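You operate a simulated robot arm through the tools that you are given. There is no shell and no other tool.

You run a simulated two-armed robot. Do the job below in one go: nothing can be reset, and whatever is moved stays where it is left.

## Task
Clear the slot, fit the blue divider, then level the dark heap.
Fine: the stone between the two lots goes into the red tray first; most beans in the blue band, none over it, with the bed rake with the green collar; no more than a pinch goes among the pale beans; rake back on the ledge.

Only the result counts: the job must be done as asked and must still hold three seconds after the hand-in. Knocking over, shifting, dropping, spilling or breaking anything else fails it.

## Robot
Two 7-joint arms with fingered hands on one trunk that stands fixed in place. Base frame: the origin is at the foot of the trunk, x ahead of it, y to its left, z up; the work surface is at about z = 850. Readings come in mm, degrees, newtons and seconds.
The left shoulder is at [50, 214, 869], the right one opposite. With the tool pointing down near the work surface each hand reaches from about 360 to 880 mm from the base axis, measured 20 degrees to its own side. Payload 3 kg a hand.
The tool frame of a hand sits at the grasp point between the pads (the TCP): z along the fingers, y along the line on which they close. The tips reach 26 mm beyond it. The gripper opens to 132 mm. The gripper's body begins 73 mm behind the TCP. The gripper is a hand of 3 fingers: y runs from the thumb to the fingers, the wrist lies at [0, 0, -229] in the tool frame, and closing takes about 1.5 s.
Orientation is that of the tool frame in the base frame, as [roll, pitch, yaw] about the fixed x, y, z axes, in that order (R = Rz(yaw) Ry(pitch) Rx(roll)). With the fingers straight down and closing along the base's y, the tool's x points along the base's -x, its y along +y and its z along -z.

## Interface
- The arms move only by the tool arm_command. It takes "left_plan", "right_plan" or both (then of equal length, played together; a hand with none holds still); each is a list that holds one entry, the list of rows, each a list of 6 numbers: the shift along the tool's x, y, z in mm, then the turn, a rotation vector about the tool's x, y, z in rad. In form: [[[tx, ty, tz, rx, ry, rz], ...]]. A call has 1 to 20 rows; each row is the pose to reach, as a shift and turn from the pose commanded when the call began, along the tool's axes at that moment. "left_jaw" and "right_jaw" are, for a hand that has rows, the closure, from 0 (fully open) to 1 (shut), set as the call begins (left out, the last holds). Rows are played at 5 a second. More than 50 mm and 8.6 degrees between two rows, or a gripper value outside its range, and nothing of the call is played. Where a pose cannot be reached the arm comes as near as it can. A force on the tool above 80 N (or 10 N above the force at the start of the call, whichever is more), or a blocked arm, ends the call early, and 0.2 s more pass. Each finger travels about 72 mm/s and halts on what it meets, pressing with about 26 N; the grip force reading is that of the motor and also rises with nothing between the fingers. The clock runs only during rows and for 0.2 s after the last one: add rows that repeat a pose to give the fingers time. It gives the time, the measured TCP pose, the force on the tool (base axes), the opening and the grip force at its end, in the units of the frame above (readings bear some noise), with the torque about the TCP (base axes, N m) and any sound that the robot's microphone picked up.
- Cameras (640 x 400 px; columns grow to the right, rows downward): "scene" is now at [19.7, -12.1, 1482.3]; the picture's right is [-0.18, -0.98, 0.00], its down [-0.79, 0.14, -0.60] and it looks along [0.59, -0.11, -0.80] (base axes); focal length 236 px, centre (320, 200). "left" rides on the left gripper at [-61, 3, -92] in its tool frame; the picture's right is [-0.05, -1.00, 0.00], its down [0.83, -0.04, -0.56] and it looks along [0.55, -0.03, 0.83] (tool axes); focal length 230 px, centre (320, 200). "right" rides on the right gripper at [62, 3, -92] in its tool frame; the picture's right is [-0.05, 1.00, 0.00], its down [-0.83, -0.04, -0.56] and it looks along [-0.56, -0.03, 0.83] (tool axes); focal length 230 px, centre (320, 200). There is no depth. A picture from a camera that has moved, and an enlarged one, comes with that camera's place and axes in the base frame and with its lens.
- grab_frame(camera): a new picture of that camera. It takes no simulated time.
- grasp_type(shape, hand): the hand has 3 fingers and takes this shape, open, in about a second: jaw (thumb against the fingers, like two jaws); tri (thumb and two fingers); tip (a fingertip pinch); poke (one finger out to press); point (the index stretched); flat (the hand flat); cup (the hand cupped); fist (a fist). The gripper value then closes the fingers along that shape, each until it touches; the sizes above hold for jaw. It gives what a move gives, with no picture.
- turn_head(pan, tilt): turns the head with the scene camera to pan (to the left, within 86 degrees either way) and tilt (down, from -29 to 69), counted from straight ahead of the robot. It gives what a move gives.
- zoom(camera, box): a new picture of the part [left, top, right, bottom] of that camera's present view, enlarged. It takes no simulated time.
- hand_in(): hands the job in; it is judged then, once.

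Places have to be worked out from the pictures, the camera data and where the tool is seen. Open the grippers and draw the arms clear of the work before you hand the job in, unless the task says otherwise.

The tools are called as a command line: name --argument value ..., lists and objects as JSON in quotes. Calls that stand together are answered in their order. arm_command: Moves the arms, as the interface text tells. Its arguments: {"type":"object","properties":{"left_plan":{"type":"array","items":{"type":"array","items":{"type":"array","items":{"type":"number"}}}},"left_jaw":{"type":"number"},"right_plan":{"type":"array","items":{"type":"array","items":{"type":"array","items":{"type":"number"}}}},"right_jaw":{"type":"number"}},"required":[]} The other tools are called the same way: grasp_type (shape, hand) gives the hand a shape; turn_head (pan, tilt) turns the head that bears the scene camera; grab_frame (camera) takes a picture; zoom (camera, box) takes an enlarged picture of a part of a camera's view; hand_in () hands the job in.

At the start:

```text
time_s: 0.0
left_tcp_pos: [529.8, 62.9, 1148.4]
left_orientation: [-179.9, 0.0, 158.6]
left_force: [0.1, -1.3, -0.4]
left_ft_torque: [0.0, 0.01, 0.0]
left_grip_width: 131.9
left_gripper_force: 0.1
left_shape: jaw
right_tcp_pos: [352.4, -400.3, 1220.9]
right_orientation: [180.0, 0.0, 158.7]
right_force: [0.8, -0.2, 1.1]
right_ft_torque: [0.01, 0.03, 0.01]
right_grip_width: 132.0
right_gripper_force: 0.0
right_shape: jaw
head pan, tilt: [-10.3, 53.2]
```

scene: 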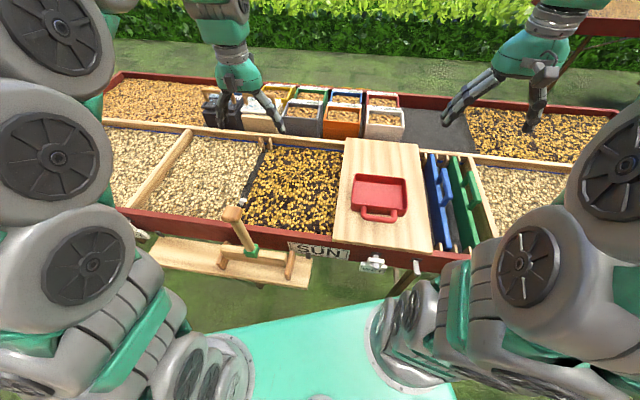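
right: 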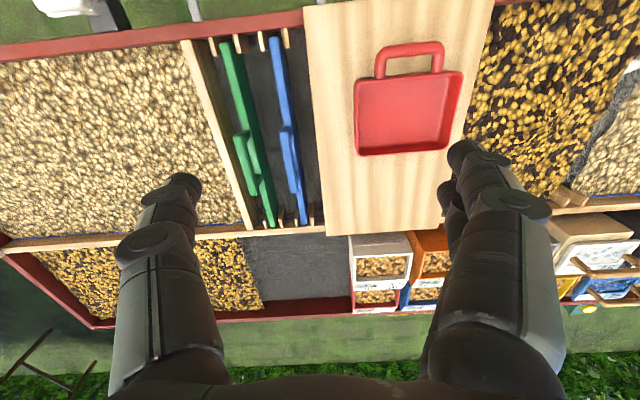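
left: 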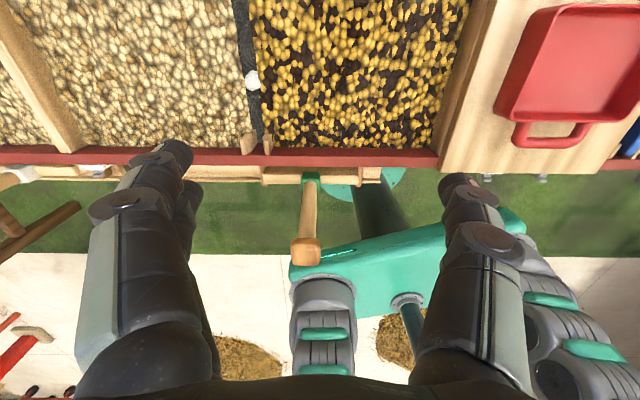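

I start by looking closer at the slot between the pale and dark lots, the dividers, and the rake, without moving anything.

zoom --camera "scene" --box '[200, 120, 360, 220]'

zoom --camera "scene" --box '[120, 190, 320, 315]'

zoom --camera "scene" --box '[340, 130, 500, 260]'

zoom --camera "left" --box '[200, 0, 440, 150]'

zoom --camera "right" --box '[190, 0, 490, 240]'

```text
4.00 times, centred on (280, 170) of scene
camera zoom: at [19.7, -12.1, 1482.3], right [-0.18, -0.98, 0.0], down [-0.79, 0.14, -0.6], along [0.59, -0.11, -0.8], focal length 944 px, centre (480, 320)
```

zoom: 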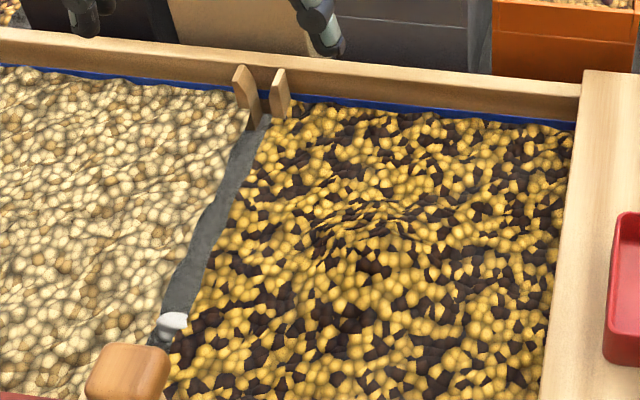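

```text
3.20 times, centred on (220, 252) of scene
camera zoom: at [19.7, -12.1, 1482.3], right [-0.18, -0.98, 0.0], down [-0.79, 0.14, -0.6], along [0.59, -0.11, -0.8], focal length 755 px, centre (640, 32)
```

zoom: 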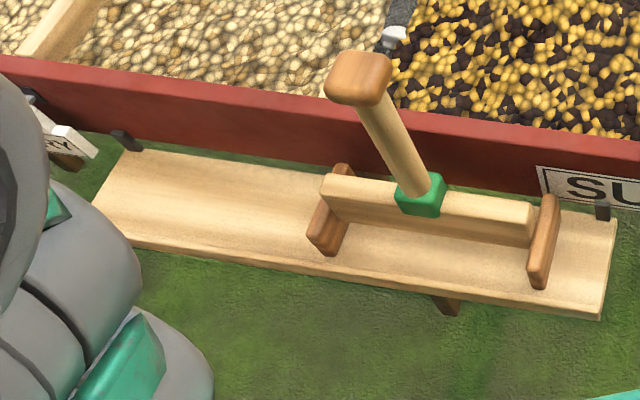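

```text
3.08 times, centred on (420, 195) of scene
camera zoom: at [19.7, -12.1, 1482.3], right [-0.18, -0.98, 0.0], down [-0.79, 0.14, -0.6], along [0.59, -0.11, -0.8], focal length 726 px, centre (12, 215)
```

zoom: 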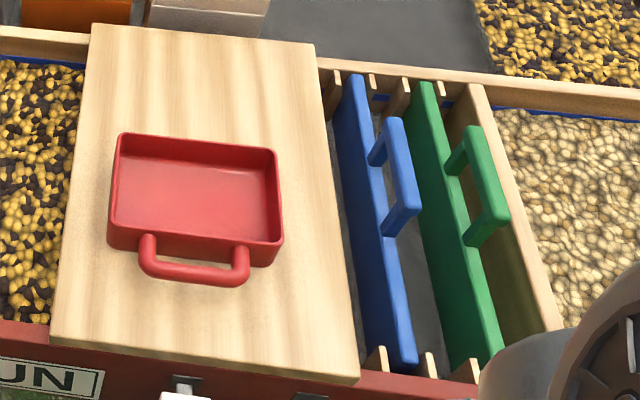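

```text
2.67 times, centred on (320, 75) of left
camera zoom: at [587.7, 42.7, 1239.1], right [-0.32, -0.95, 0.0], down [-0.79, 0.26, 0.56], along [-0.53, 0.18, -0.83], focal length 614 px, centre (320, 533)
```

zoom: 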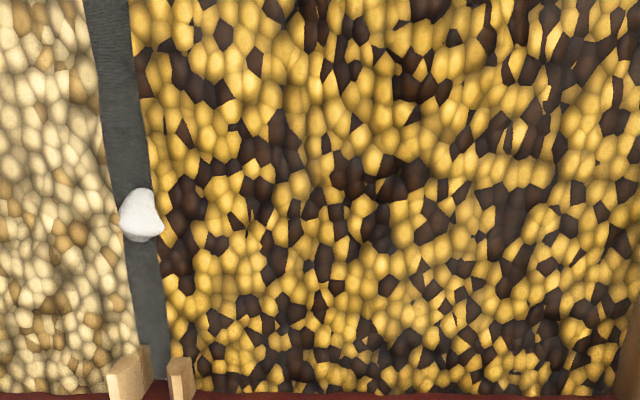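

```text
1.67 times, centred on (340, 120) of right
camera zoom: at [295.3, -375.3, 1312.2], right [0.41, 0.91, 0.0], down [0.76, -0.34, 0.56], along [0.51, -0.23, -0.83], focal length 384 px, centre (287, 333)
```

zoom: 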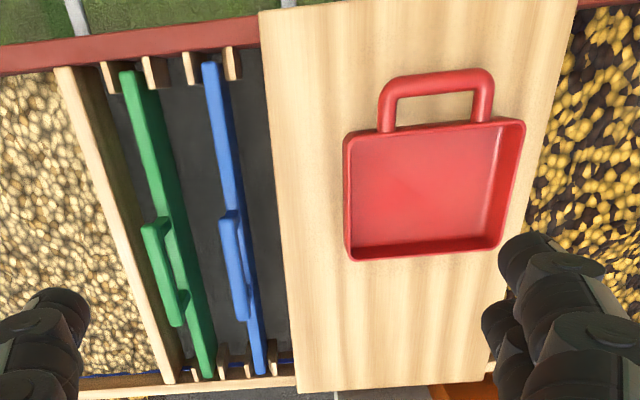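

The stone sits in the slot near the front, at about (580,169,790). I'll zoom in harder on the heap, the slot's ends, the rake and the divider handle to fix sizes.

zoom --camera "scene" --box '[250, 140, 350, 200]'

zoom --camera "scene" --box '[215, 175, 295, 225]'

zoom --camera "scene" --box '[415, 145, 495, 195]'

zoom --camera "scene" --box '[250, 130, 290, 155]'

zoom --camera "left" --box '[240, 140, 400, 280]'

zoom --camera "right" --box '[190, 20, 330, 240]'

```text
6.40 times, centred on (300, 170) of scene
camera zoom: at [19.7, -12.1, 1482.3], right [-0.18, -0.98, 0.0], down [-0.79, 0.14, -0.6], along [0.59, -0.11, -0.8], focal length 1510 px, centre (448, 392)
```

zoom: 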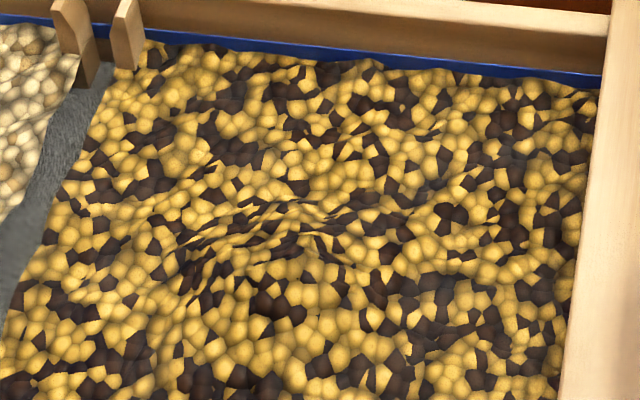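

```text
8.00 times, centred on (255, 200) of scene
camera zoom: at [19.7, -12.1, 1482.3], right [-0.18, -0.98, 0.0], down [-0.79, 0.14, -0.6], along [0.59, -0.11, -0.8], focal length 1888 px, centre (840, 200)
```

zoom: 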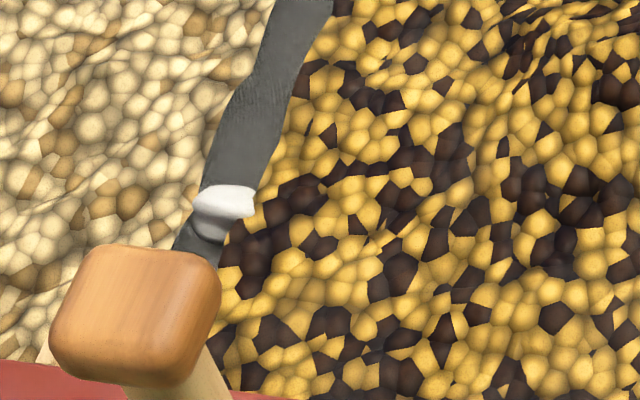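

```text
8.00 times, centred on (455, 170) of scene
camera zoom: at [19.7, -12.1, 1482.3], right [-0.18, -0.98, 0.0], down [-0.79, 0.14, -0.6], along [0.59, -0.11, -0.8], focal length 1888 px, centre (-760, 440)
```

zoom: 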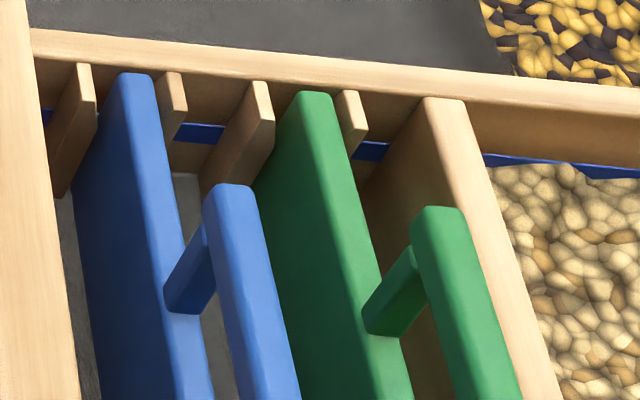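

```text
16.00 times, centred on (270, 142) of scene
camera zoom: at [19.7, -12.1, 1482.3], right [-0.18, -0.98, 0.0], down [-0.79, 0.14, -0.6], along [0.59, -0.11, -0.8], focal length 3775 px, centre (1120, 1120)
```

zoom: 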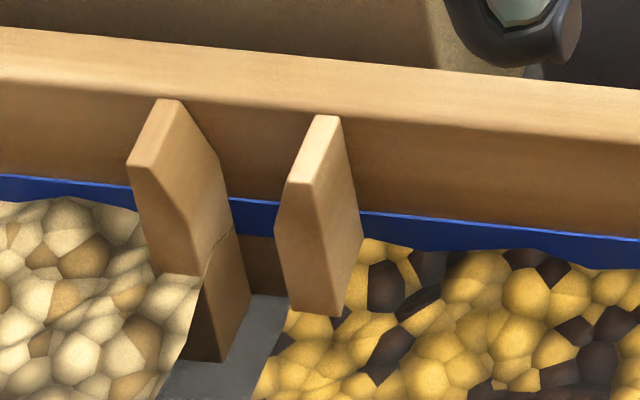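

```text
2.86 times, centred on (320, 210) of left
camera zoom: at [587.7, 42.7, 1239.1], right [-0.32, -0.95, 0.0], down [-0.79, 0.26, 0.56], along [-0.53, 0.18, -0.83], focal length 657 px, centre (320, 171)
```

zoom: 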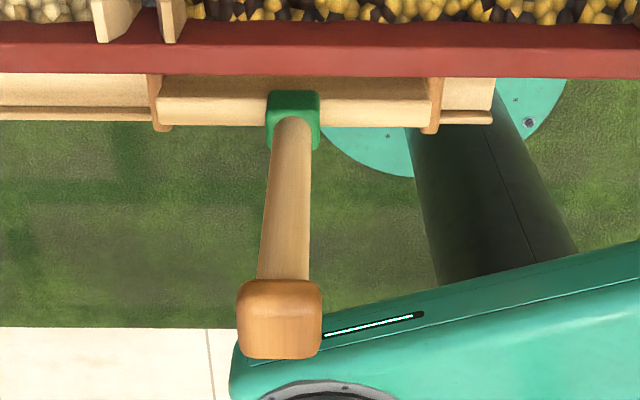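

```text
1.82 times, centred on (260, 130) of right
camera zoom: at [295.3, -375.3, 1312.2], right [0.41, 0.91, 0.0], down [0.76, -0.34, 0.56], along [0.51, -0.23, -0.83], focal length 418 px, centre (429, 327)
```

zoom: 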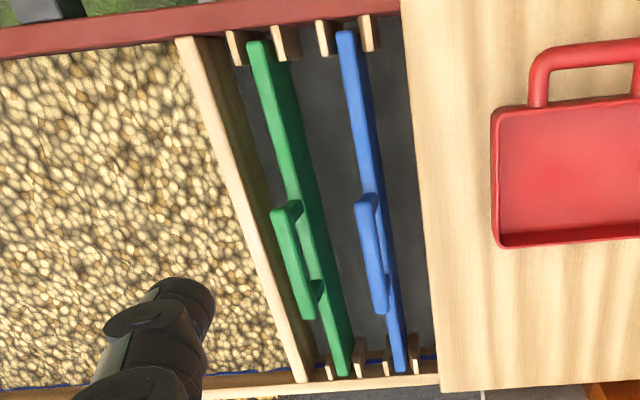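

The divider sits in a two-guide rack with a bail handle on top, and the rake stands upright on the ledge between two pegs. I move the left hand up and left to clear the slot and get a fresh view, with the right hand still holding.

arm_command --left_plan '[[[0, 30, 0, 0, 0, 0], [0, 60, 0, 0, 0, 0], [0, 95, 0, 0, 0, 0], [0, 130, 0, 0, 0, 0], [0, 165, 0, 0, 0, 0], [0, 200, 0, 0, 0, 0], [0, 235, 0, 0, 0, 0], [0, 235, 0, 0, 0, 0]]]'

grab_frame --camera "left"

grab_frame --camera "scene"

```text
time_s: 1.8
left_tcp_pos: [615.3, 282.0, 1146.8]
left_orientation: [180.0, 0.1, 158.6]
left_force: [-0.4, 0.0, -1.1]
left_ft_torque: [0.02, 0.03, -0.01]
left_grip_width: 132.1
left_gripper_force: 0.0
left_shape: jaw
right_tcp_pos: [352.5, -401.3, 1220.1]
right_orientation: [-180.0, 0.0, 158.6]
right_force: [-0.2, -0.4, 0.4]
right_ft_torque: [-0.03, 0.03, -0.05]
right_grip_width: 132.0
right_gripper_force: 0.0
right_shape: jaw
head pan, tilt: [-10.3, 53.2]
```

```text
taken
camera left: at [674.4, 261.3, 1238.4], right [-0.32, -0.95, 0.0], down [-0.79, 0.26, 0.56], along [-0.53, 0.18, -0.83], focal length 230 px, centre (320, 200)
```

left: 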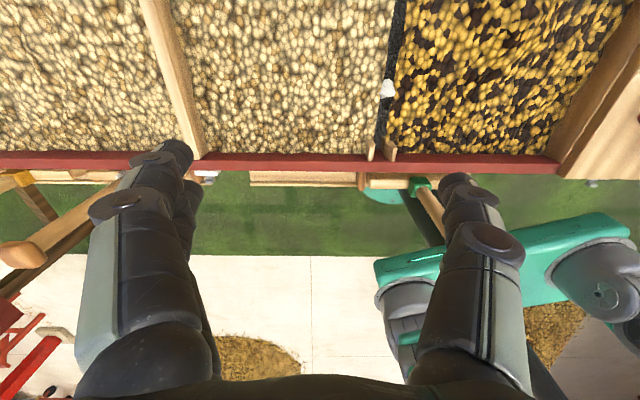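

```text
taken
```

scene: 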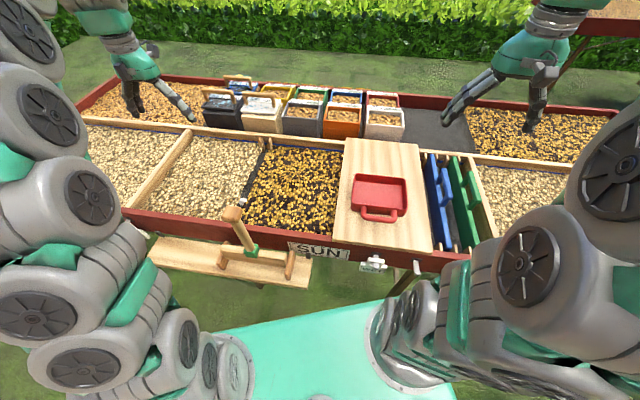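

The stone, slot and rake are in clear view. I move the left hand further out to the left and bring the right hand high over the stone at the same time.

arm_command --left_plan '[[[30, 20, 0, 0, 0, 0], [60, 40, 0, 0, 0, 0], [90, 60, 0, 0, 0, 0], [120, 80, 0, 0, 0, 0], [150, 100, 0, 0, 0, 0], [150, 100, 0, 0, 0, 0], [150, 100, 0, 0, 0, 0], [150, 100, 0, 0, 0, 0], [150, 100, 0, 0, 0, 0], [150, 100, 0, 0, 0, 0], [150, 100, 0, 0, 0, 0], [150, 100, 0, 0, 0, 0], [150, 100, 0, 0, 0, 0], [150, 100, 0, 0, 0, 0], [150, 100, 0, 0, 0, 0], [150, 100, 0, 0, 0, 0]]]' --right_plan '[[[0, 20, 0, 0, 0, 0], [0, 60, 5, 0, 0, 0], [0, 105, 10, 0, 0, 0], [0, 150, 15, 0, 0, 0], [0, 195, 20, 0, 0, 0], [0, 240, 25, 0, 0, 0], [0, 285, 30, 0, 0, 0], [0, 330, 35, 0, 0, 0], [0, 375, 40, 0, 0, 0], [0, 420, 45, 0, 0, 0], [0, 465, 50, 0, 0, 0], [0, 510, 55, 0, 0, 0], [0, 550, 60, 0, 0, 0], [0, 590, 65, 0, 0, 0], [-5, 614, 70, 0, 0, 0], [-5, 614, 70, 0, 0, 0]]]'

grab_frame --camera "right"

grab_frame --camera "scene"

```text
time_s: 5.2
left_tcp_pos: [512.6, 428.8, 1146.8]
left_orientation: [-179.9, 0.0, 158.7]
left_force: [-0.1, -0.1, -0.6]
left_ft_torque: [0.0, 0.0, -0.01]
left_grip_width: 131.9
left_gripper_force: 0.1
left_shape: jaw
right_tcp_pos: [578.7, 168.5, 1141.6]
right_orientation: [179.9, 0.1, 158.6]
right_force: [0.2, -0.5, 0.0]
right_ft_torque: [-0.01, -0.02, 0.01]
right_grip_width: 131.6
right_gripper_force: 0.0
right_shape: jaw
right hand out of reach, approached as far as the arm can: row 15, 16
head pan, tilt: [-10.3, 53.2]
```

```text
taken
camera right: at [521.8, 192.6, 1233.6], right [0.41, 0.91, 0.0], down [0.76, -0.34, 0.56], along [0.51, -0.23, -0.83], focal length 230 px, centre (320, 200)
```

right: 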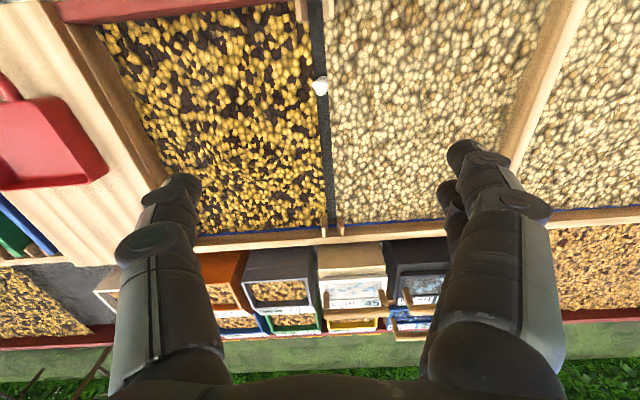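

```text
taken
```

scene: 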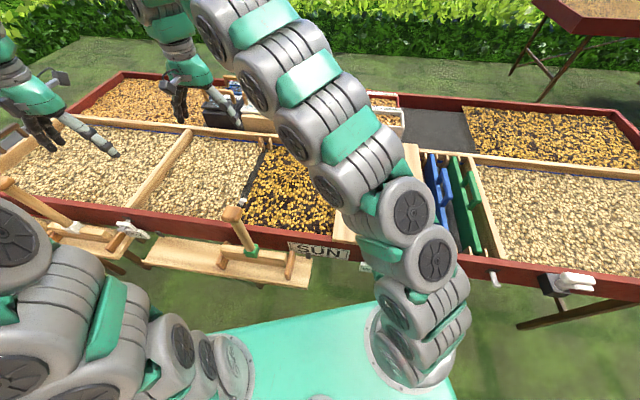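

The right hand is now above the stone. I zoom on the slot in this view.

zoom --camera "right" --box '[270, 0, 370, 120]'

zoom --camera "right" --box '[290, 60, 350, 110]'

zoom --camera "right" --box '[280, 180, 380, 250]'

zoom --camera "right" --box '[60, 0, 360, 260]'

```text
3.33 times, centred on (320, 60) of right
camera zoom: at [521.8, 192.6, 1233.6], right [0.41, 0.91, 0.0], down [0.76, -0.34, 0.56], along [0.51, -0.23, -0.83], focal length 767 px, centre (320, 667)
```

zoom: 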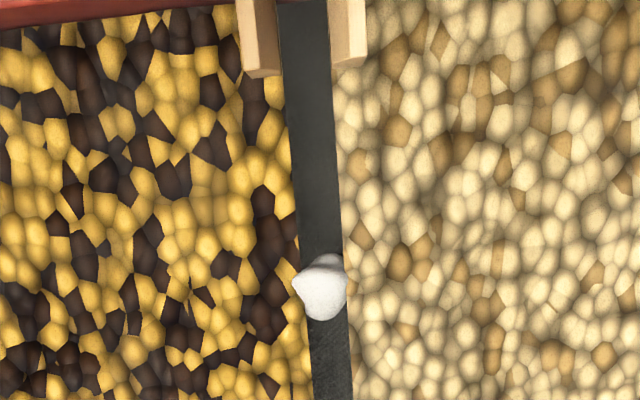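

```text
8.00 times, centred on (320, 85) of right
camera zoom: at [521.8, 192.6, 1233.6], right [0.41, 0.91, 0.0], down [0.76, -0.34, 0.56], along [0.51, -0.23, -0.83], focal length 1841 px, centre (320, 1120)
```

zoom: 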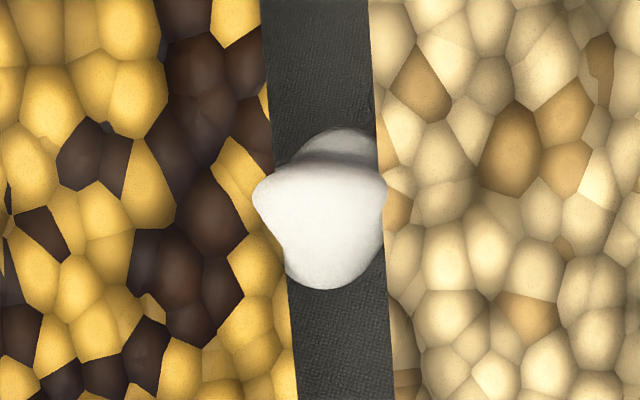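

```text
5.71 times, centred on (330, 215) of right
camera zoom: at [521.8, 192.6, 1233.6], right [0.41, 0.91, 0.0], down [0.76, -0.34, 0.56], along [0.51, -0.23, -0.83], focal length 1315 px, centre (263, 114)
```

zoom: 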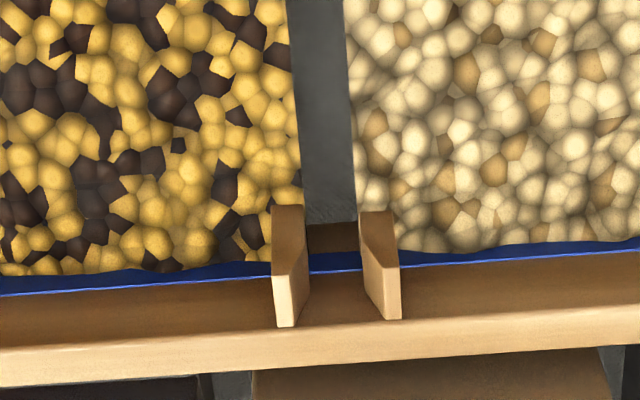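

```text
1.54 times, centred on (210, 130) of right
camera zoom: at [521.8, 192.6, 1233.6], right [0.41, 0.91, 0.0], down [0.76, -0.34, 0.56], along [0.51, -0.23, -0.83], focal length 354 px, centre (489, 308)
```

zoom: 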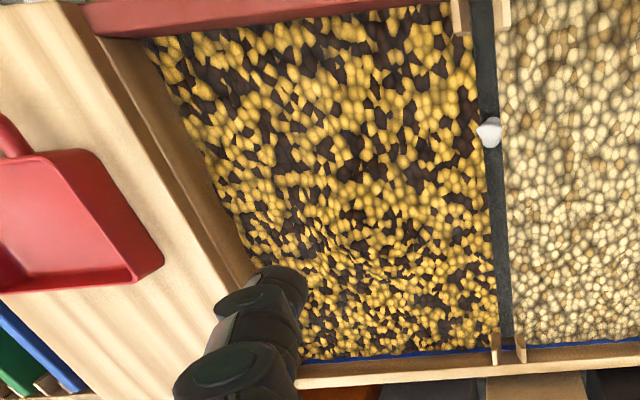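

The slot is about 22 mm wide and the stone about 28 mm. I set the right hand to the fingertip pinch to see how narrow the fingers get.

grasp_type --hand "right" --shape "tip"

grab_frame --camera "right"

grab_frame --camera "left"

zoom --camera "scene" --box '[140, 0, 300, 150]'

```text
time_s: 6.1
left_tcp_pos: [512.4, 429.1, 1147.7]
left_orientation: [180.0, 0.0, 158.6]
left_force: [0.9, 0.5, 0.4]
left_ft_torque: [0.01, 0.01, -0.01]
left_grip_width: 132.2
left_gripper_force: 0.0
left_shape: jaw
right_tcp_pos: [579.8, 166.4, 1141.6]
right_orientation: [-180.0, 0.0, 158.6]
right_force: [-0.3, -1.1, -0.4]
right_ft_torque: [0.02, -0.01, 0.01]
right_grip_width: 131.7
right_gripper_force: 0.0
right_shape: tip
head pan, tilt: [-10.3, 53.2]
```

```text
taken
camera right: at [521.9, 192.3, 1233.4], right [0.41, 0.91, 0.0], down [0.76, -0.34, 0.56], along [0.51, -0.23, -0.83], focal length 230 px, centre (320, 200)
```

right: 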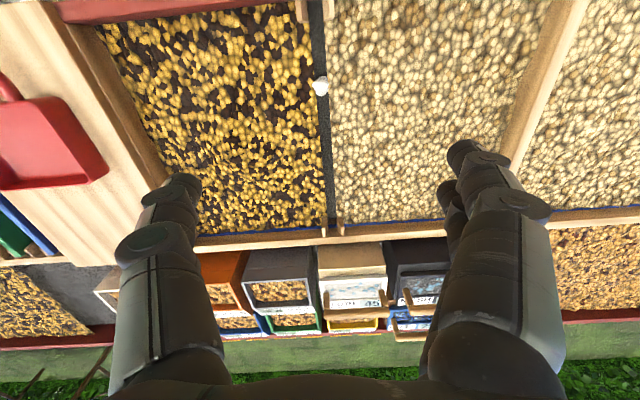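

```text
taken
camera left: at [571.2, 409.6, 1238.6], right [-0.32, -0.95, 0.0], down [-0.79, 0.26, 0.56], along [-0.53, 0.18, -0.83], focal length 230 px, centre (320, 200)
```

left: 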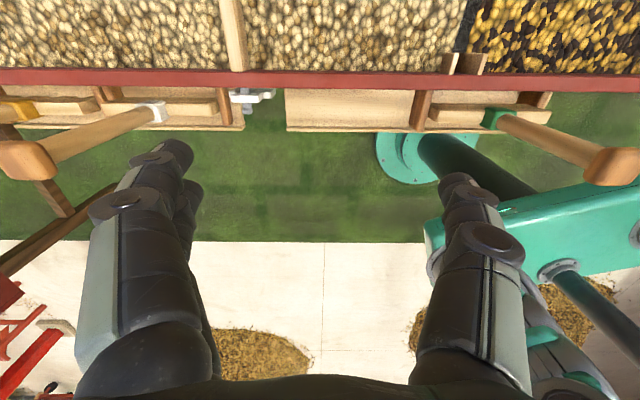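

```text
2.67 times, centred on (220, 75) of scene
camera zoom: at [19.7, -12.1, 1482.3], right [-0.18, -0.98, 0.0], down [-0.79, 0.14, -0.6], along [0.59, -0.11, -0.8], focal length 629 px, centre (587, 533)
```

zoom: 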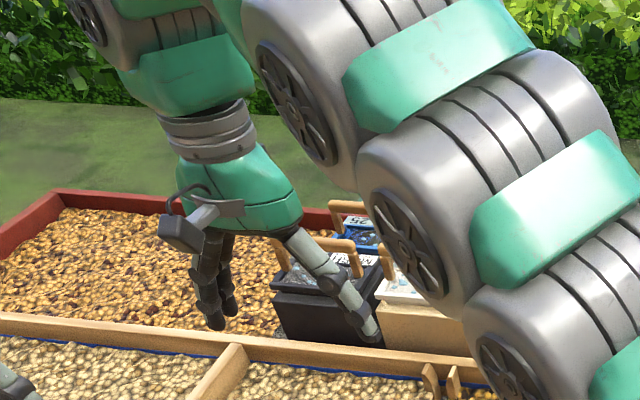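

The tip shape opens just like jaw. I close it in the air once to see how the fingers meet and where the tips go.

arm_command --right_plan '[[[0, 0, 40, 0, 0, 0], [0, 0, 80, 0, 0, 0], [0, 0, 80, 0, 0, 0], [0, 0, 80, 0, 0, 0], [0, 0, 80, 0, 0, 0], [0, 0, 80, 0, 0, 0], [0, 0, 80, 0, 0, 0]]]' --right_jaw 0.75

grab_frame --camera "right"

zoom --camera "scene" --box '[140, 30, 300, 150]'

```text
time_s: 7.7
left_tcp_pos: [513.2, 429.4, 1146.9]
left_orientation: [-179.9, 0.0, 158.6]
left_force: [-0.3, 0.1, -0.5]
left_ft_torque: [0.01, 0.03, 0.02]
left_grip_width: 132.1
left_gripper_force: 0.1
left_shape: jaw
right_tcp_pos: [578.4, 167.3, 1060.7]
right_orientation: [179.9, 0.1, 158.5]
right_force: [-0.6, 0.4, 0.2]
right_ft_torque: [0.02, 0.01, -0.01]
right_grip_width: 33.6
right_gripper_force: 0.1
right_shape: tip
head pan, tilt: [-10.3, 53.2]
```

```text
taken
camera right: at [521.9, 192.6, 1153.5], right [0.41, 0.91, 0.0], down [0.76, -0.34, 0.56], along [0.51, -0.23, -0.83], focal length 230 px, centre (320, 200)
```

right: 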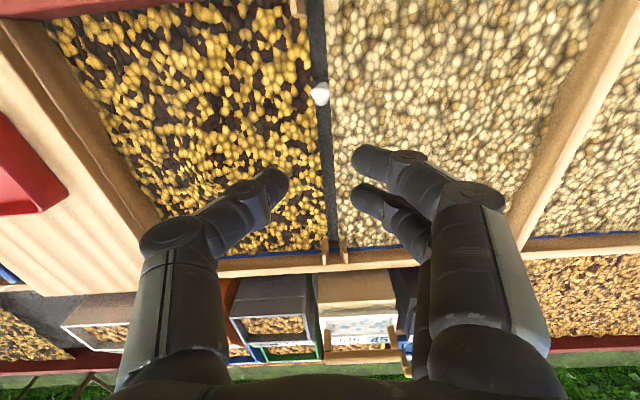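

```text
3.33 times, centred on (220, 90) of scene
camera zoom: at [19.7, -12.1, 1482.3], right [-0.18, -0.98, 0.0], down [-0.79, 0.14, -0.6], along [0.59, -0.11, -0.8], focal length 786 px, centre (653, 567)
```

zoom: 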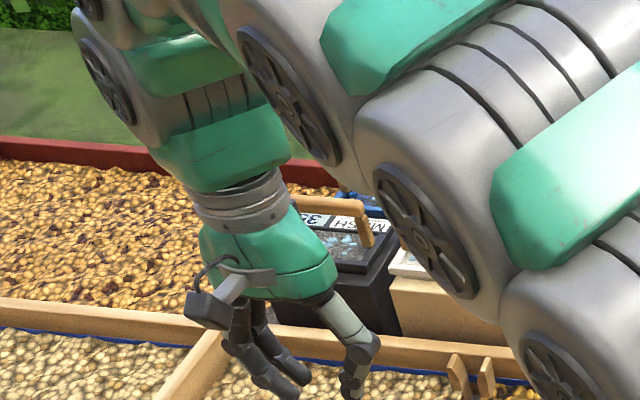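

In the pinch, the two fingers sit about 25 mm apart against the thumb, so I'll close along the slot, which runs at about -19°. I turn the hand a quarter turn above the stone and check the view.

arm_command --right_plan '[[[0, 0, 10, 0, 0, 0.139], [0, 0, 20, 0, 0, 0.278], [0, 0, 30, 0, 0, 0.417], [0, 0, 40, 0, 0, 0.556], [0, 0, 50, 0, 0, 0.695], [0, 0, 60, 0, 0, 0.834], [0, 0, 70, 0, 0, 0.973], [0, 0, 80, 0, 0, 1.112], [0, 0, 90, 0, 0, 1.251], [0, 0, 100, 0, 0, 1.39], [0, 0, 110, 0, 0, 1.529], [0, 0, 110, 0, 0, 1.529]]]' --right_jaw 0.5

grab_frame --camera "right"

grab_frame --camera "scene"

grab_frame --camera "left"

```text
time_s: 10.3
left_tcp_pos: [512.8, 429.3, 1147.2]
left_orientation: [179.9, 0.0, 158.6]
left_force: [-0.3, 0.5, 0.4]
left_ft_torque: [0.0, 0.0, 0.03]
left_grip_width: 131.9
left_gripper_force: 0.1
left_shape: jaw
right_tcp_pos: [578.6, 167.8, 953.0]
right_orientation: [-179.9, -0.1, 70.8]
right_force: [-1.2, 0.0, -0.1]
right_ft_torque: [-0.03, -0.02, 0.0]
right_grip_width: 65.5
right_gripper_force: 0.0
right_shape: tip
head pan, tilt: [-10.3, 53.2]
```

```text
taken
camera right: at [601.2, 224.0, 1043.9], right [0.93, -0.38, 0.0], down [-0.31, -0.77, 0.55], along [-0.21, -0.51, -0.83], focal length 230 px, centre (320, 200)
```

right: 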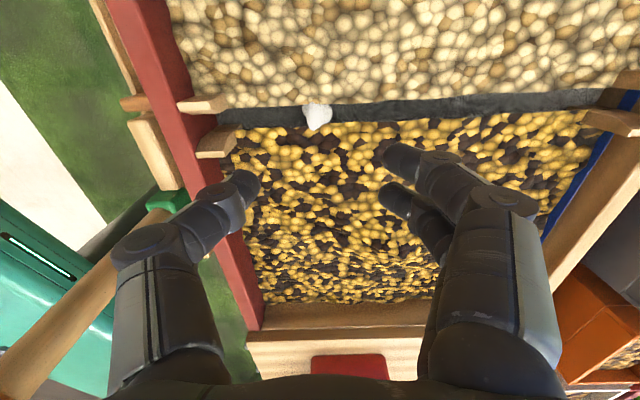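

```text
taken
```

scene: 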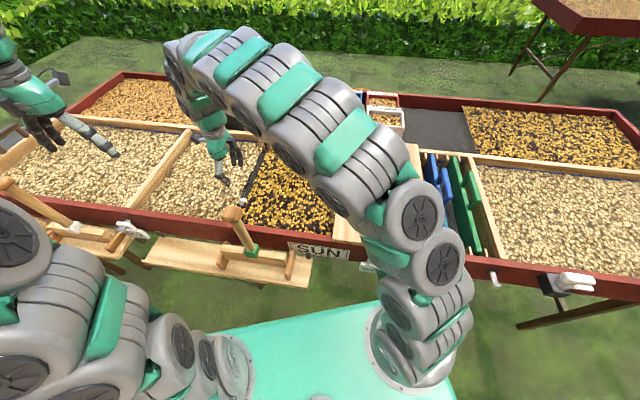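

```text
taken
camera left: at [571.2, 409.6, 1238.6], right [-0.32, -0.95, 0.0], down [-0.79, 0.26, 0.56], along [-0.53, 0.18, -0.83], focal length 230 px, centre (320, 200)
```

left: 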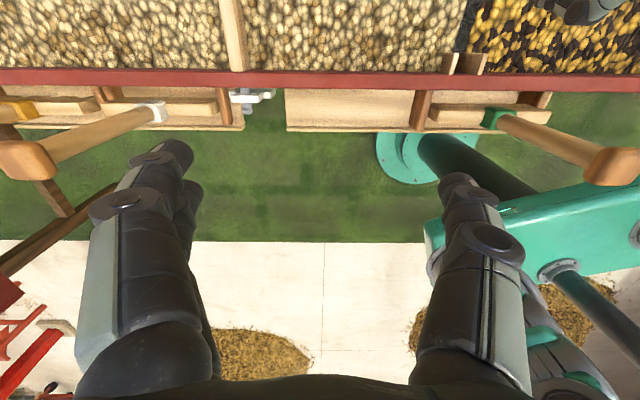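

The stone falls almost exactly under the TCP in this view. I zoom to measure it and the slot walls more closely.

zoom --camera "right" --box '[280, 90, 360, 140]'

zoom --camera "right" --box '[160, 60, 640, 180]'

```text
8.00 times, centred on (320, 115) of right
camera zoom: at [601.2, 224.0, 1043.9], right [0.93, -0.38, 0.0], down [-0.31, -0.77, 0.55], along [-0.21, -0.51, -0.83], focal length 1841 px, centre (320, 880)
```

zoom: 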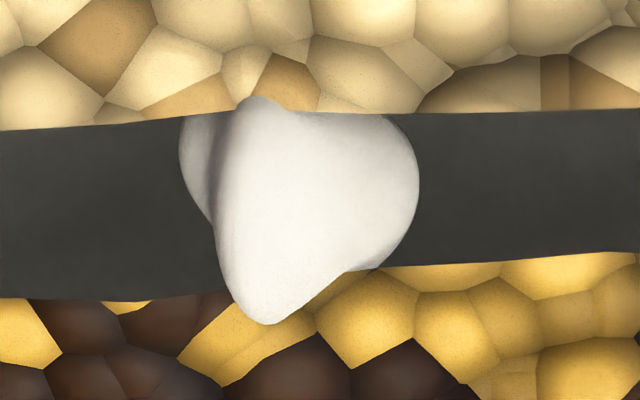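

```text
1.33 times, centred on (400, 120) of right
camera zoom: at [601.2, 224.0, 1043.9], right [0.93, -0.38, 0.0], down [-0.31, -0.77, 0.55], along [-0.21, -0.51, -0.83], focal length 307 px, centre (213, 307)
```

zoom: 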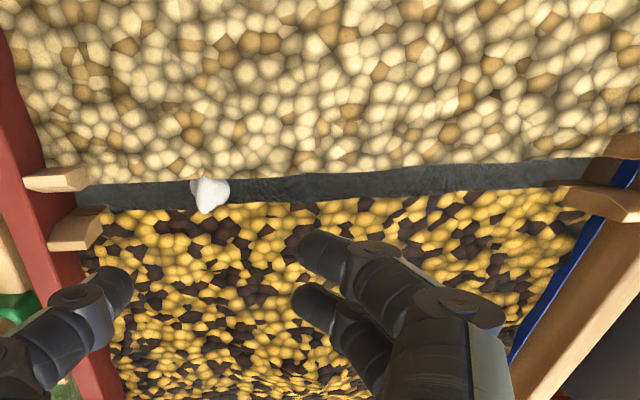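

The stone is about 32 mm long along the slot, centred about 3 mm toward the thumb. I descend partway to z≈845 with that correction and look again.

arm_command --right_plan '[[[-1, -2, 30, 0, 0, 0], [-1.5, -3, 60, 0, 0, 0], [-1.5, -3, 90, 0, 0, 0], [-1.5, -3, 108, 0, 0, 0], [-1.5, -3, 108, 0, 0, 0]]]' --right_jaw 0.45

grab_frame --camera "right"

zoom --camera "scene" --box '[190, 140, 290, 220]'

```text
time_s: 11.5
left_tcp_pos: [513.7, 428.6, 1147.1]
left_orientation: [180.0, 0.0, 158.5]
left_force: [0.0, -0.1, -0.5]
left_ft_torque: [0.0, 0.02, 0.0]
left_grip_width: 132.0
left_gripper_force: 0.1
left_shape: jaw
right_tcp_pos: [575.0, 166.3, 843.2]
right_orientation: [179.9, 0.0, 71.0]
right_force: [0.2, 0.1, -0.8]
right_ft_torque: [-0.03, -0.03, -0.01]
right_grip_width: 71.8
right_gripper_force: 0.1
right_shape: tip
head pan, tilt: [-10.3, 53.2]
```

```text
taken
camera right: at [598.3, 223.7, 935.1], right [0.93, -0.38, 0.0], down [-0.31, -0.77, 0.56], along [-0.21, -0.51, -0.83], focal length 230 px, centre (320, 200)
```

right: 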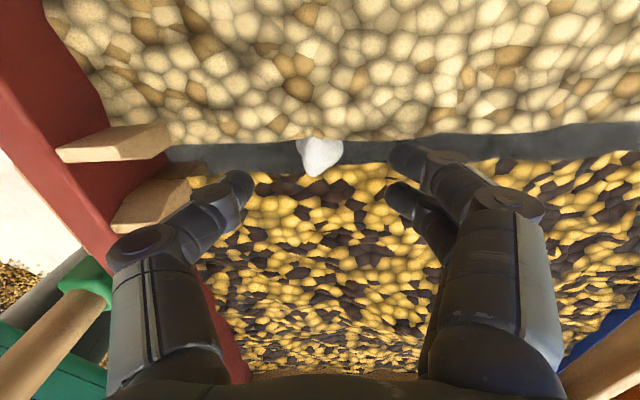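

```text
5.00 times, centred on (240, 180) of scene
camera zoom: at [19.7, -12.1, 1482.3], right [-0.18, -0.98, 0.0], down [-0.79, 0.14, -0.6], along [0.59, -0.11, -0.8], focal length 1180 px, centre (720, 300)
```

zoom: 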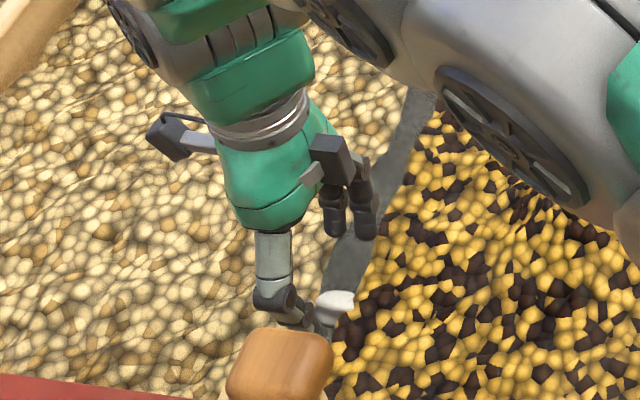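

The stone lies centred between thumb and fingers, with its centre at about z=789. I go down 28 mm more, watching the force.

arm_command --right_plan '[[[0, 0, 10, 0, 0, 0], [0, 0, 20, 0, 0, 0], [0, 0, 28, 0, 0, 0], [0, 0, 28, 0, 0, 0]]]' --right_jaw 0.47

grab_frame --camera "right"

zoom --camera "right" --box '[200, 100, 440, 250]'

```text
time_s: 12.5
left_tcp_pos: [512.3, 429.4, 1146.8]
left_orientation: [-180.0, 0.0, 158.7]
left_force: [0.0, 0.2, -0.4]
left_ft_torque: [0.04, -0.01, -0.01]
left_grip_width: 132.2
left_gripper_force: 0.0
left_shape: jaw
right_tcp_pos: [574.8, 166.2, 815.3]
right_orientation: [180.0, -0.1, 70.9]
right_force: [-1.5, 0.9, 0.1]
right_ft_torque: [0.03, -0.01, 0.02]
right_grip_width: 70.7
right_gripper_force: 0.0
right_shape: tip
head pan, tilt: [-10.3, 53.2]
```

```text
taken
camera right: at [598.1, 223.6, 907.7], right [0.93, -0.38, 0.0], down [-0.31, -0.77, 0.56], along [-0.21, -0.51, -0.83], focal length 230 px, centre (320, 200)
```

right: 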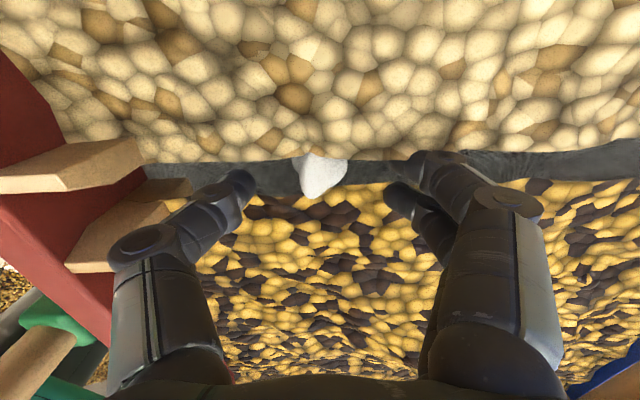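

```text
2.67 times, centred on (320, 175) of right
camera zoom: at [598.1, 223.6, 907.7], right [0.93, -0.38, 0.0], down [-0.31, -0.77, 0.56], along [-0.21, -0.51, -0.83], focal length 614 px, centre (320, 267)
```

zoom: 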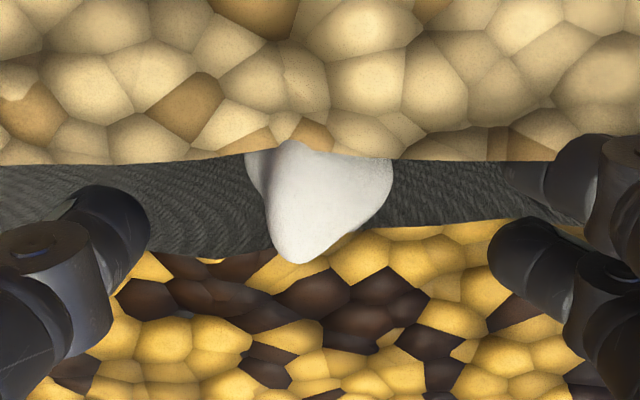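

No contact yet, and the fingertips are level with the stone's middle. I shift 4 mm so the finger pair straddles the stone better, and go down up to 9 mm more.

arm_command --right_plan '[[[4, 0, 0, 0, 0, 0], [4, 0, 4, 0, 0, 0], [4, 0, 7, 0, 0, 0], [4, 0, 9, 0, 0, 0], [4, 0, 9, 0, 0, 0]]]' --right_jaw 0.47

zoom --camera "right" --box '[200, 100, 440, 250]'

```text
time_s: 13.7
left_tcp_pos: [513.3, 428.0, 1147.8]
left_orientation: [-180.0, 0.1, 158.6]
left_force: [0.3, 0.4, -0.5]
left_ft_torque: [0.04, 0.01, -0.01]
left_grip_width: 132.1
left_gripper_force: 0.0
left_shape: jaw
right_tcp_pos: [577.9, 169.7, 807.4]
right_orientation: [179.9, 0.0, 70.9]
right_force: [-0.4, -0.4, 0.0]
right_ft_torque: [-0.02, -0.02, -0.01]
right_grip_width: 70.6
right_gripper_force: 0.1
right_shape: tip
head pan, tilt: [-10.3, 53.2]
```

```text
2.67 times, centred on (320, 175) of right
camera zoom: at [599.4, 227.7, 899.1], right [0.93, -0.38, 0.0], down [-0.31, -0.77, 0.56], along [-0.21, -0.51, -0.83], focal length 614 px, centre (320, 267)
```

zoom: 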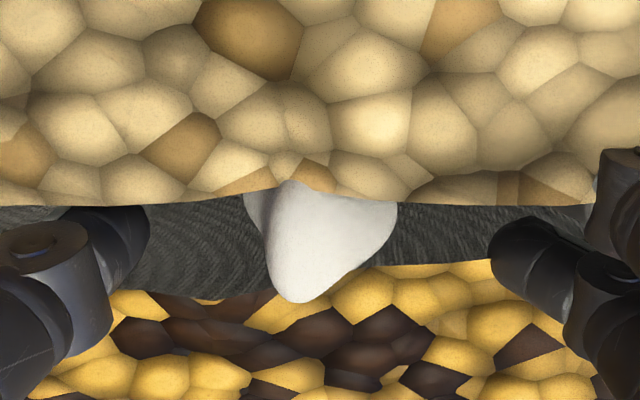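

Thumb and one finger now oppose each other across the stone inside the slot with no contact force. I close on it.

arm_command --right_plan '[[[0, 0, 0, 0, 0, 0], [0, 0, 0, 0, 0, 0], [0, 0, 0, 0, 0, 0], [0, 0, 0, 0, 0, 0], [0, 0, 0, 0, 0, 0], [0, 0, 0, 0, 0, 0], [0, 0, 0, 0, 0, 0]]]' --right_jaw 1.0

zoom --camera "right" --box '[200, 100, 440, 250]'

```text
time_s: 15.3
left_tcp_pos: [513.2, 428.7, 1147.8]
left_orientation: [-180.0, 0.0, 158.6]
left_force: [1.1, 1.4, 0.1]
left_ft_torque: [-0.01, 0.03, -0.01]
left_grip_width: 132.0
left_gripper_force: 0.0
left_shape: jaw
right_tcp_pos: [576.7, 169.9, 806.1]
right_orientation: [179.9, -0.1, 70.8]
right_force: [-0.6, 0.1, -0.5]
right_ft_torque: [-0.02, 0.0, 0.0]
right_grip_width: 23.1
right_gripper_force: 25.9
right_shape: tip
head pan, tilt: [-10.3, 53.2]
```

```text
2.67 times, centred on (320, 175) of right
camera zoom: at [599.4, 227.7, 899.1], right [0.93, -0.38, 0.0], down [-0.31, -0.77, 0.56], along [-0.21, -0.51, -0.83], focal length 614 px, centre (320, 267)
```

zoom: 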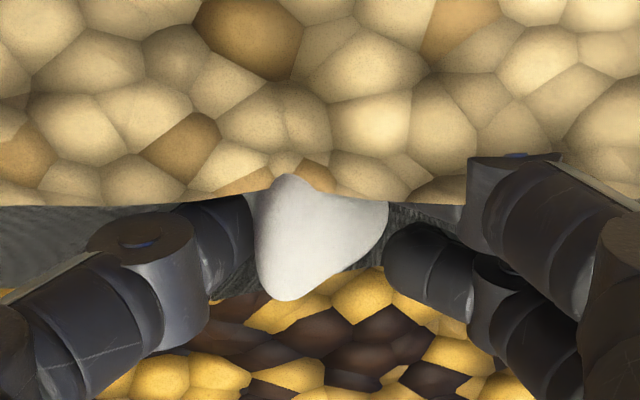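

The grip stopped at 23 mm with 26 N, so the stone is held. I lift it straight up slowly and check.

arm_command --right_plan '[[[0, 0, -5, 0, 0, 0], [0, 0, -15, 0, 0, 0], [0, 0, -30, 0, 0, 0], [0, 0, -50, 0, 0, 0], [0, 0, -75, 0, 0, 0], [0, 0, -100, 0, 0, 0], [0, 0, -125, 0, 0, 0], [0, 0, -145, 0, 0, 0], [0, 0, -145, 0, 0, 0]]]' --right_jaw 1.0

grab_frame --camera "right"

grab_frame --camera "scene"

```text
time_s: 17.3
left_tcp_pos: [513.1, 429.5, 1146.7]
left_orientation: [-180.0, 0.0, 158.6]
left_force: [-0.5, 0.1, 0.0]
left_ft_torque: [0.0, -0.02, 0.01]
left_grip_width: 131.9
left_gripper_force: 0.0
left_shape: jaw
right_tcp_pos: [577.4, 171.1, 951.2]
right_orientation: [-180.0, -0.1, 70.8]
right_force: [-0.7, 0.0, -0.7]
right_ft_torque: [0.0, 0.02, 0.0]
right_grip_width: 23.2
right_gripper_force: 26.4
right_shape: tip
head pan, tilt: [-10.3, 53.2]
```

```text
taken
camera right: at [599.5, 227.6, 1043.6], right [0.93, -0.38, 0.0], down [-0.31, -0.77, 0.56], along [-0.21, -0.51, -0.83], focal length 230 px, centre (320, 200)
```

right: 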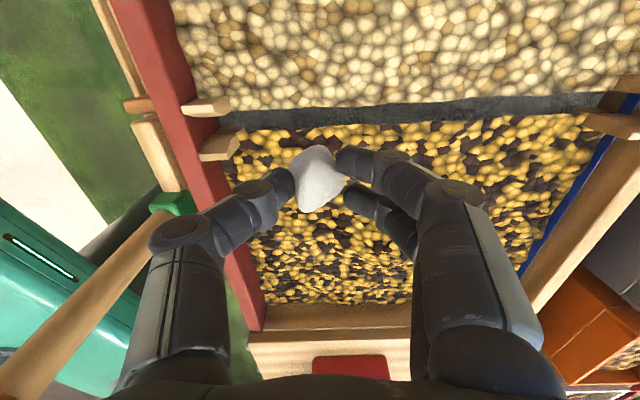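

```text
taken
```

scene: 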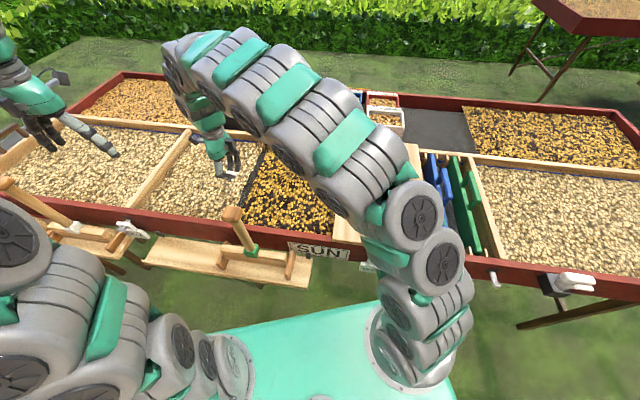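

The stone came up cleanly and the beans look undisturbed. I carry it over toward the red tray, turning the hand back as I go.

arm_command --right_plan '[[[-30, 3, -20, 0, 0, 0], [-70, 6, -40, 0, 0, -0.12], [-110, 9, -50, 0, 0, -0.25], [-150, 13, -50, 0, 0, -0.38], [-190, 16, -50, 0, 0, -0.51], [-230, 20, -50, 0, 0, -0.64], [-270, 23, -50, 0, 0, -0.77], [-310, 26, -50, 0, 0, -0.9], [-350, 30, -50, 0, 0, -1.03], [-390, 33, -50, 0, 0, -1.16], [-430, 37, -50, 0, 0, -1.29], [-460, 40, -50, 0, 0, -1.42], [-471, 40, -50, 0, 0, -1.53], [-471, 40, -50, 0, 0, -1.53]]]' --right_jaw 1.0

grab_frame --camera "right"

grab_frame --camera "scene"

```text
time_s: 20.3
left_tcp_pos: [513.3, 429.0, 1146.7]
left_orientation: [180.0, 0.0, 158.6]
left_force: [-0.7, -0.2, 0.7]
left_ft_torque: [-0.01, -0.01, 0.02]
left_grip_width: 132.0
left_gripper_force: 0.1
left_shape: jaw
right_tcp_pos: [460.4, -288.2, 1001.2]
right_orientation: [180.0, -0.1, 158.6]
right_force: [0.0, -0.4, -0.3]
right_ft_torque: [0.0, -0.01, -0.01]
right_grip_width: 22.9
right_gripper_force: 25.7
right_shape: tip
head pan, tilt: [-10.3, 53.2]
```

```text
taken
camera right: at [404.2, -262.7, 1093.5], right [0.41, 0.91, 0.0], down [0.76, -0.34, 0.56], along [0.51, -0.23, -0.83], focal length 230 px, centre (320, 200)
```

right: 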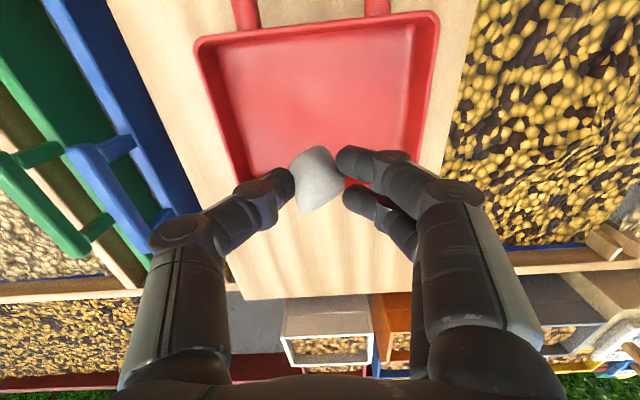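

```text
taken
```

scene: 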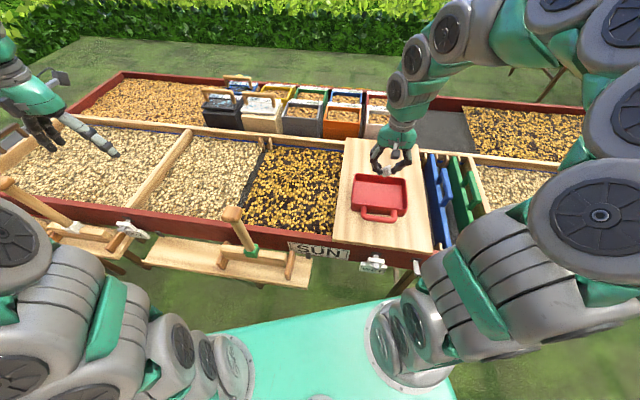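

The tray floor is right below. I shift 10 mm toward its middle and lower the stone to just above its floor.

arm_command --right_plan '[[[5, 0, 25, 0, 0, 0], [10, 0, 50, 0, 0, 0], [10, 0, 75, 0, 0, 0], [10, 0, 93, 0, 0, 0], [10, 0, 93, 0, 0, 0]]]' --right_jaw 1.0

grab_frame --camera "right"

zoom --camera "scene" --box '[335, 120, 435, 230]'

```text
time_s: 21.5
left_tcp_pos: [513.1, 429.8, 1146.9]
left_orientation: [180.0, 0.0, 158.6]
left_force: [0.6, 0.0, 0.1]
left_ft_torque: [0.02, 0.04, 0.0]
left_grip_width: 132.1
left_gripper_force: 0.0
left_shape: jaw
right_tcp_pos: [450.8, -285.6, 908.7]
right_orientation: [-180.0, 0.0, 158.7]
right_force: [0.2, 0.3, -0.4]
right_ft_torque: [-0.01, 0.02, -0.03]
right_grip_width: 22.8
right_gripper_force: 26.2
right_shape: tip
head pan, tilt: [-10.3, 53.2]
```

```text
taken
camera right: at [395.2, -259.4, 1000.6], right [0.41, 0.91, 0.0], down [0.76, -0.34, 0.56], along [0.51, -0.23, -0.83], focal length 230 px, centre (320, 200)
```

right: 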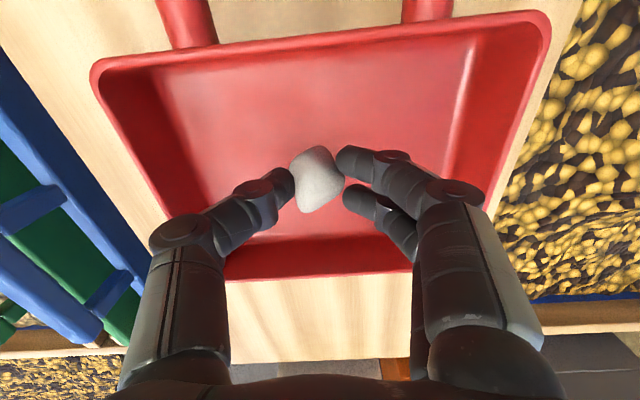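

```text
3.64 times, centred on (385, 175) of scene
camera zoom: at [19.7, -12.1, 1482.3], right [-0.18, -0.98, 0.0], down [-0.79, 0.14, -0.6], along [0.59, -0.11, -0.8], focal length 858 px, centre (84, 291)
```

zoom: 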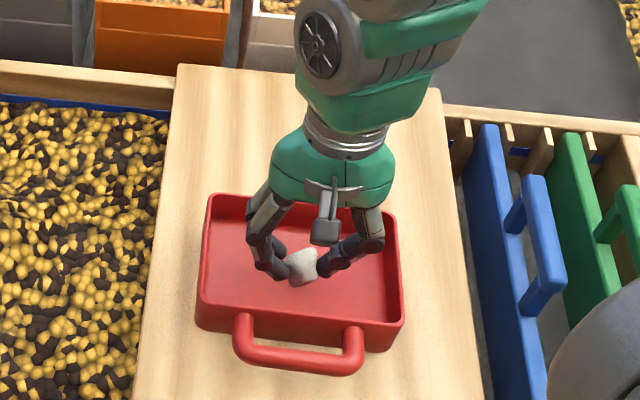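

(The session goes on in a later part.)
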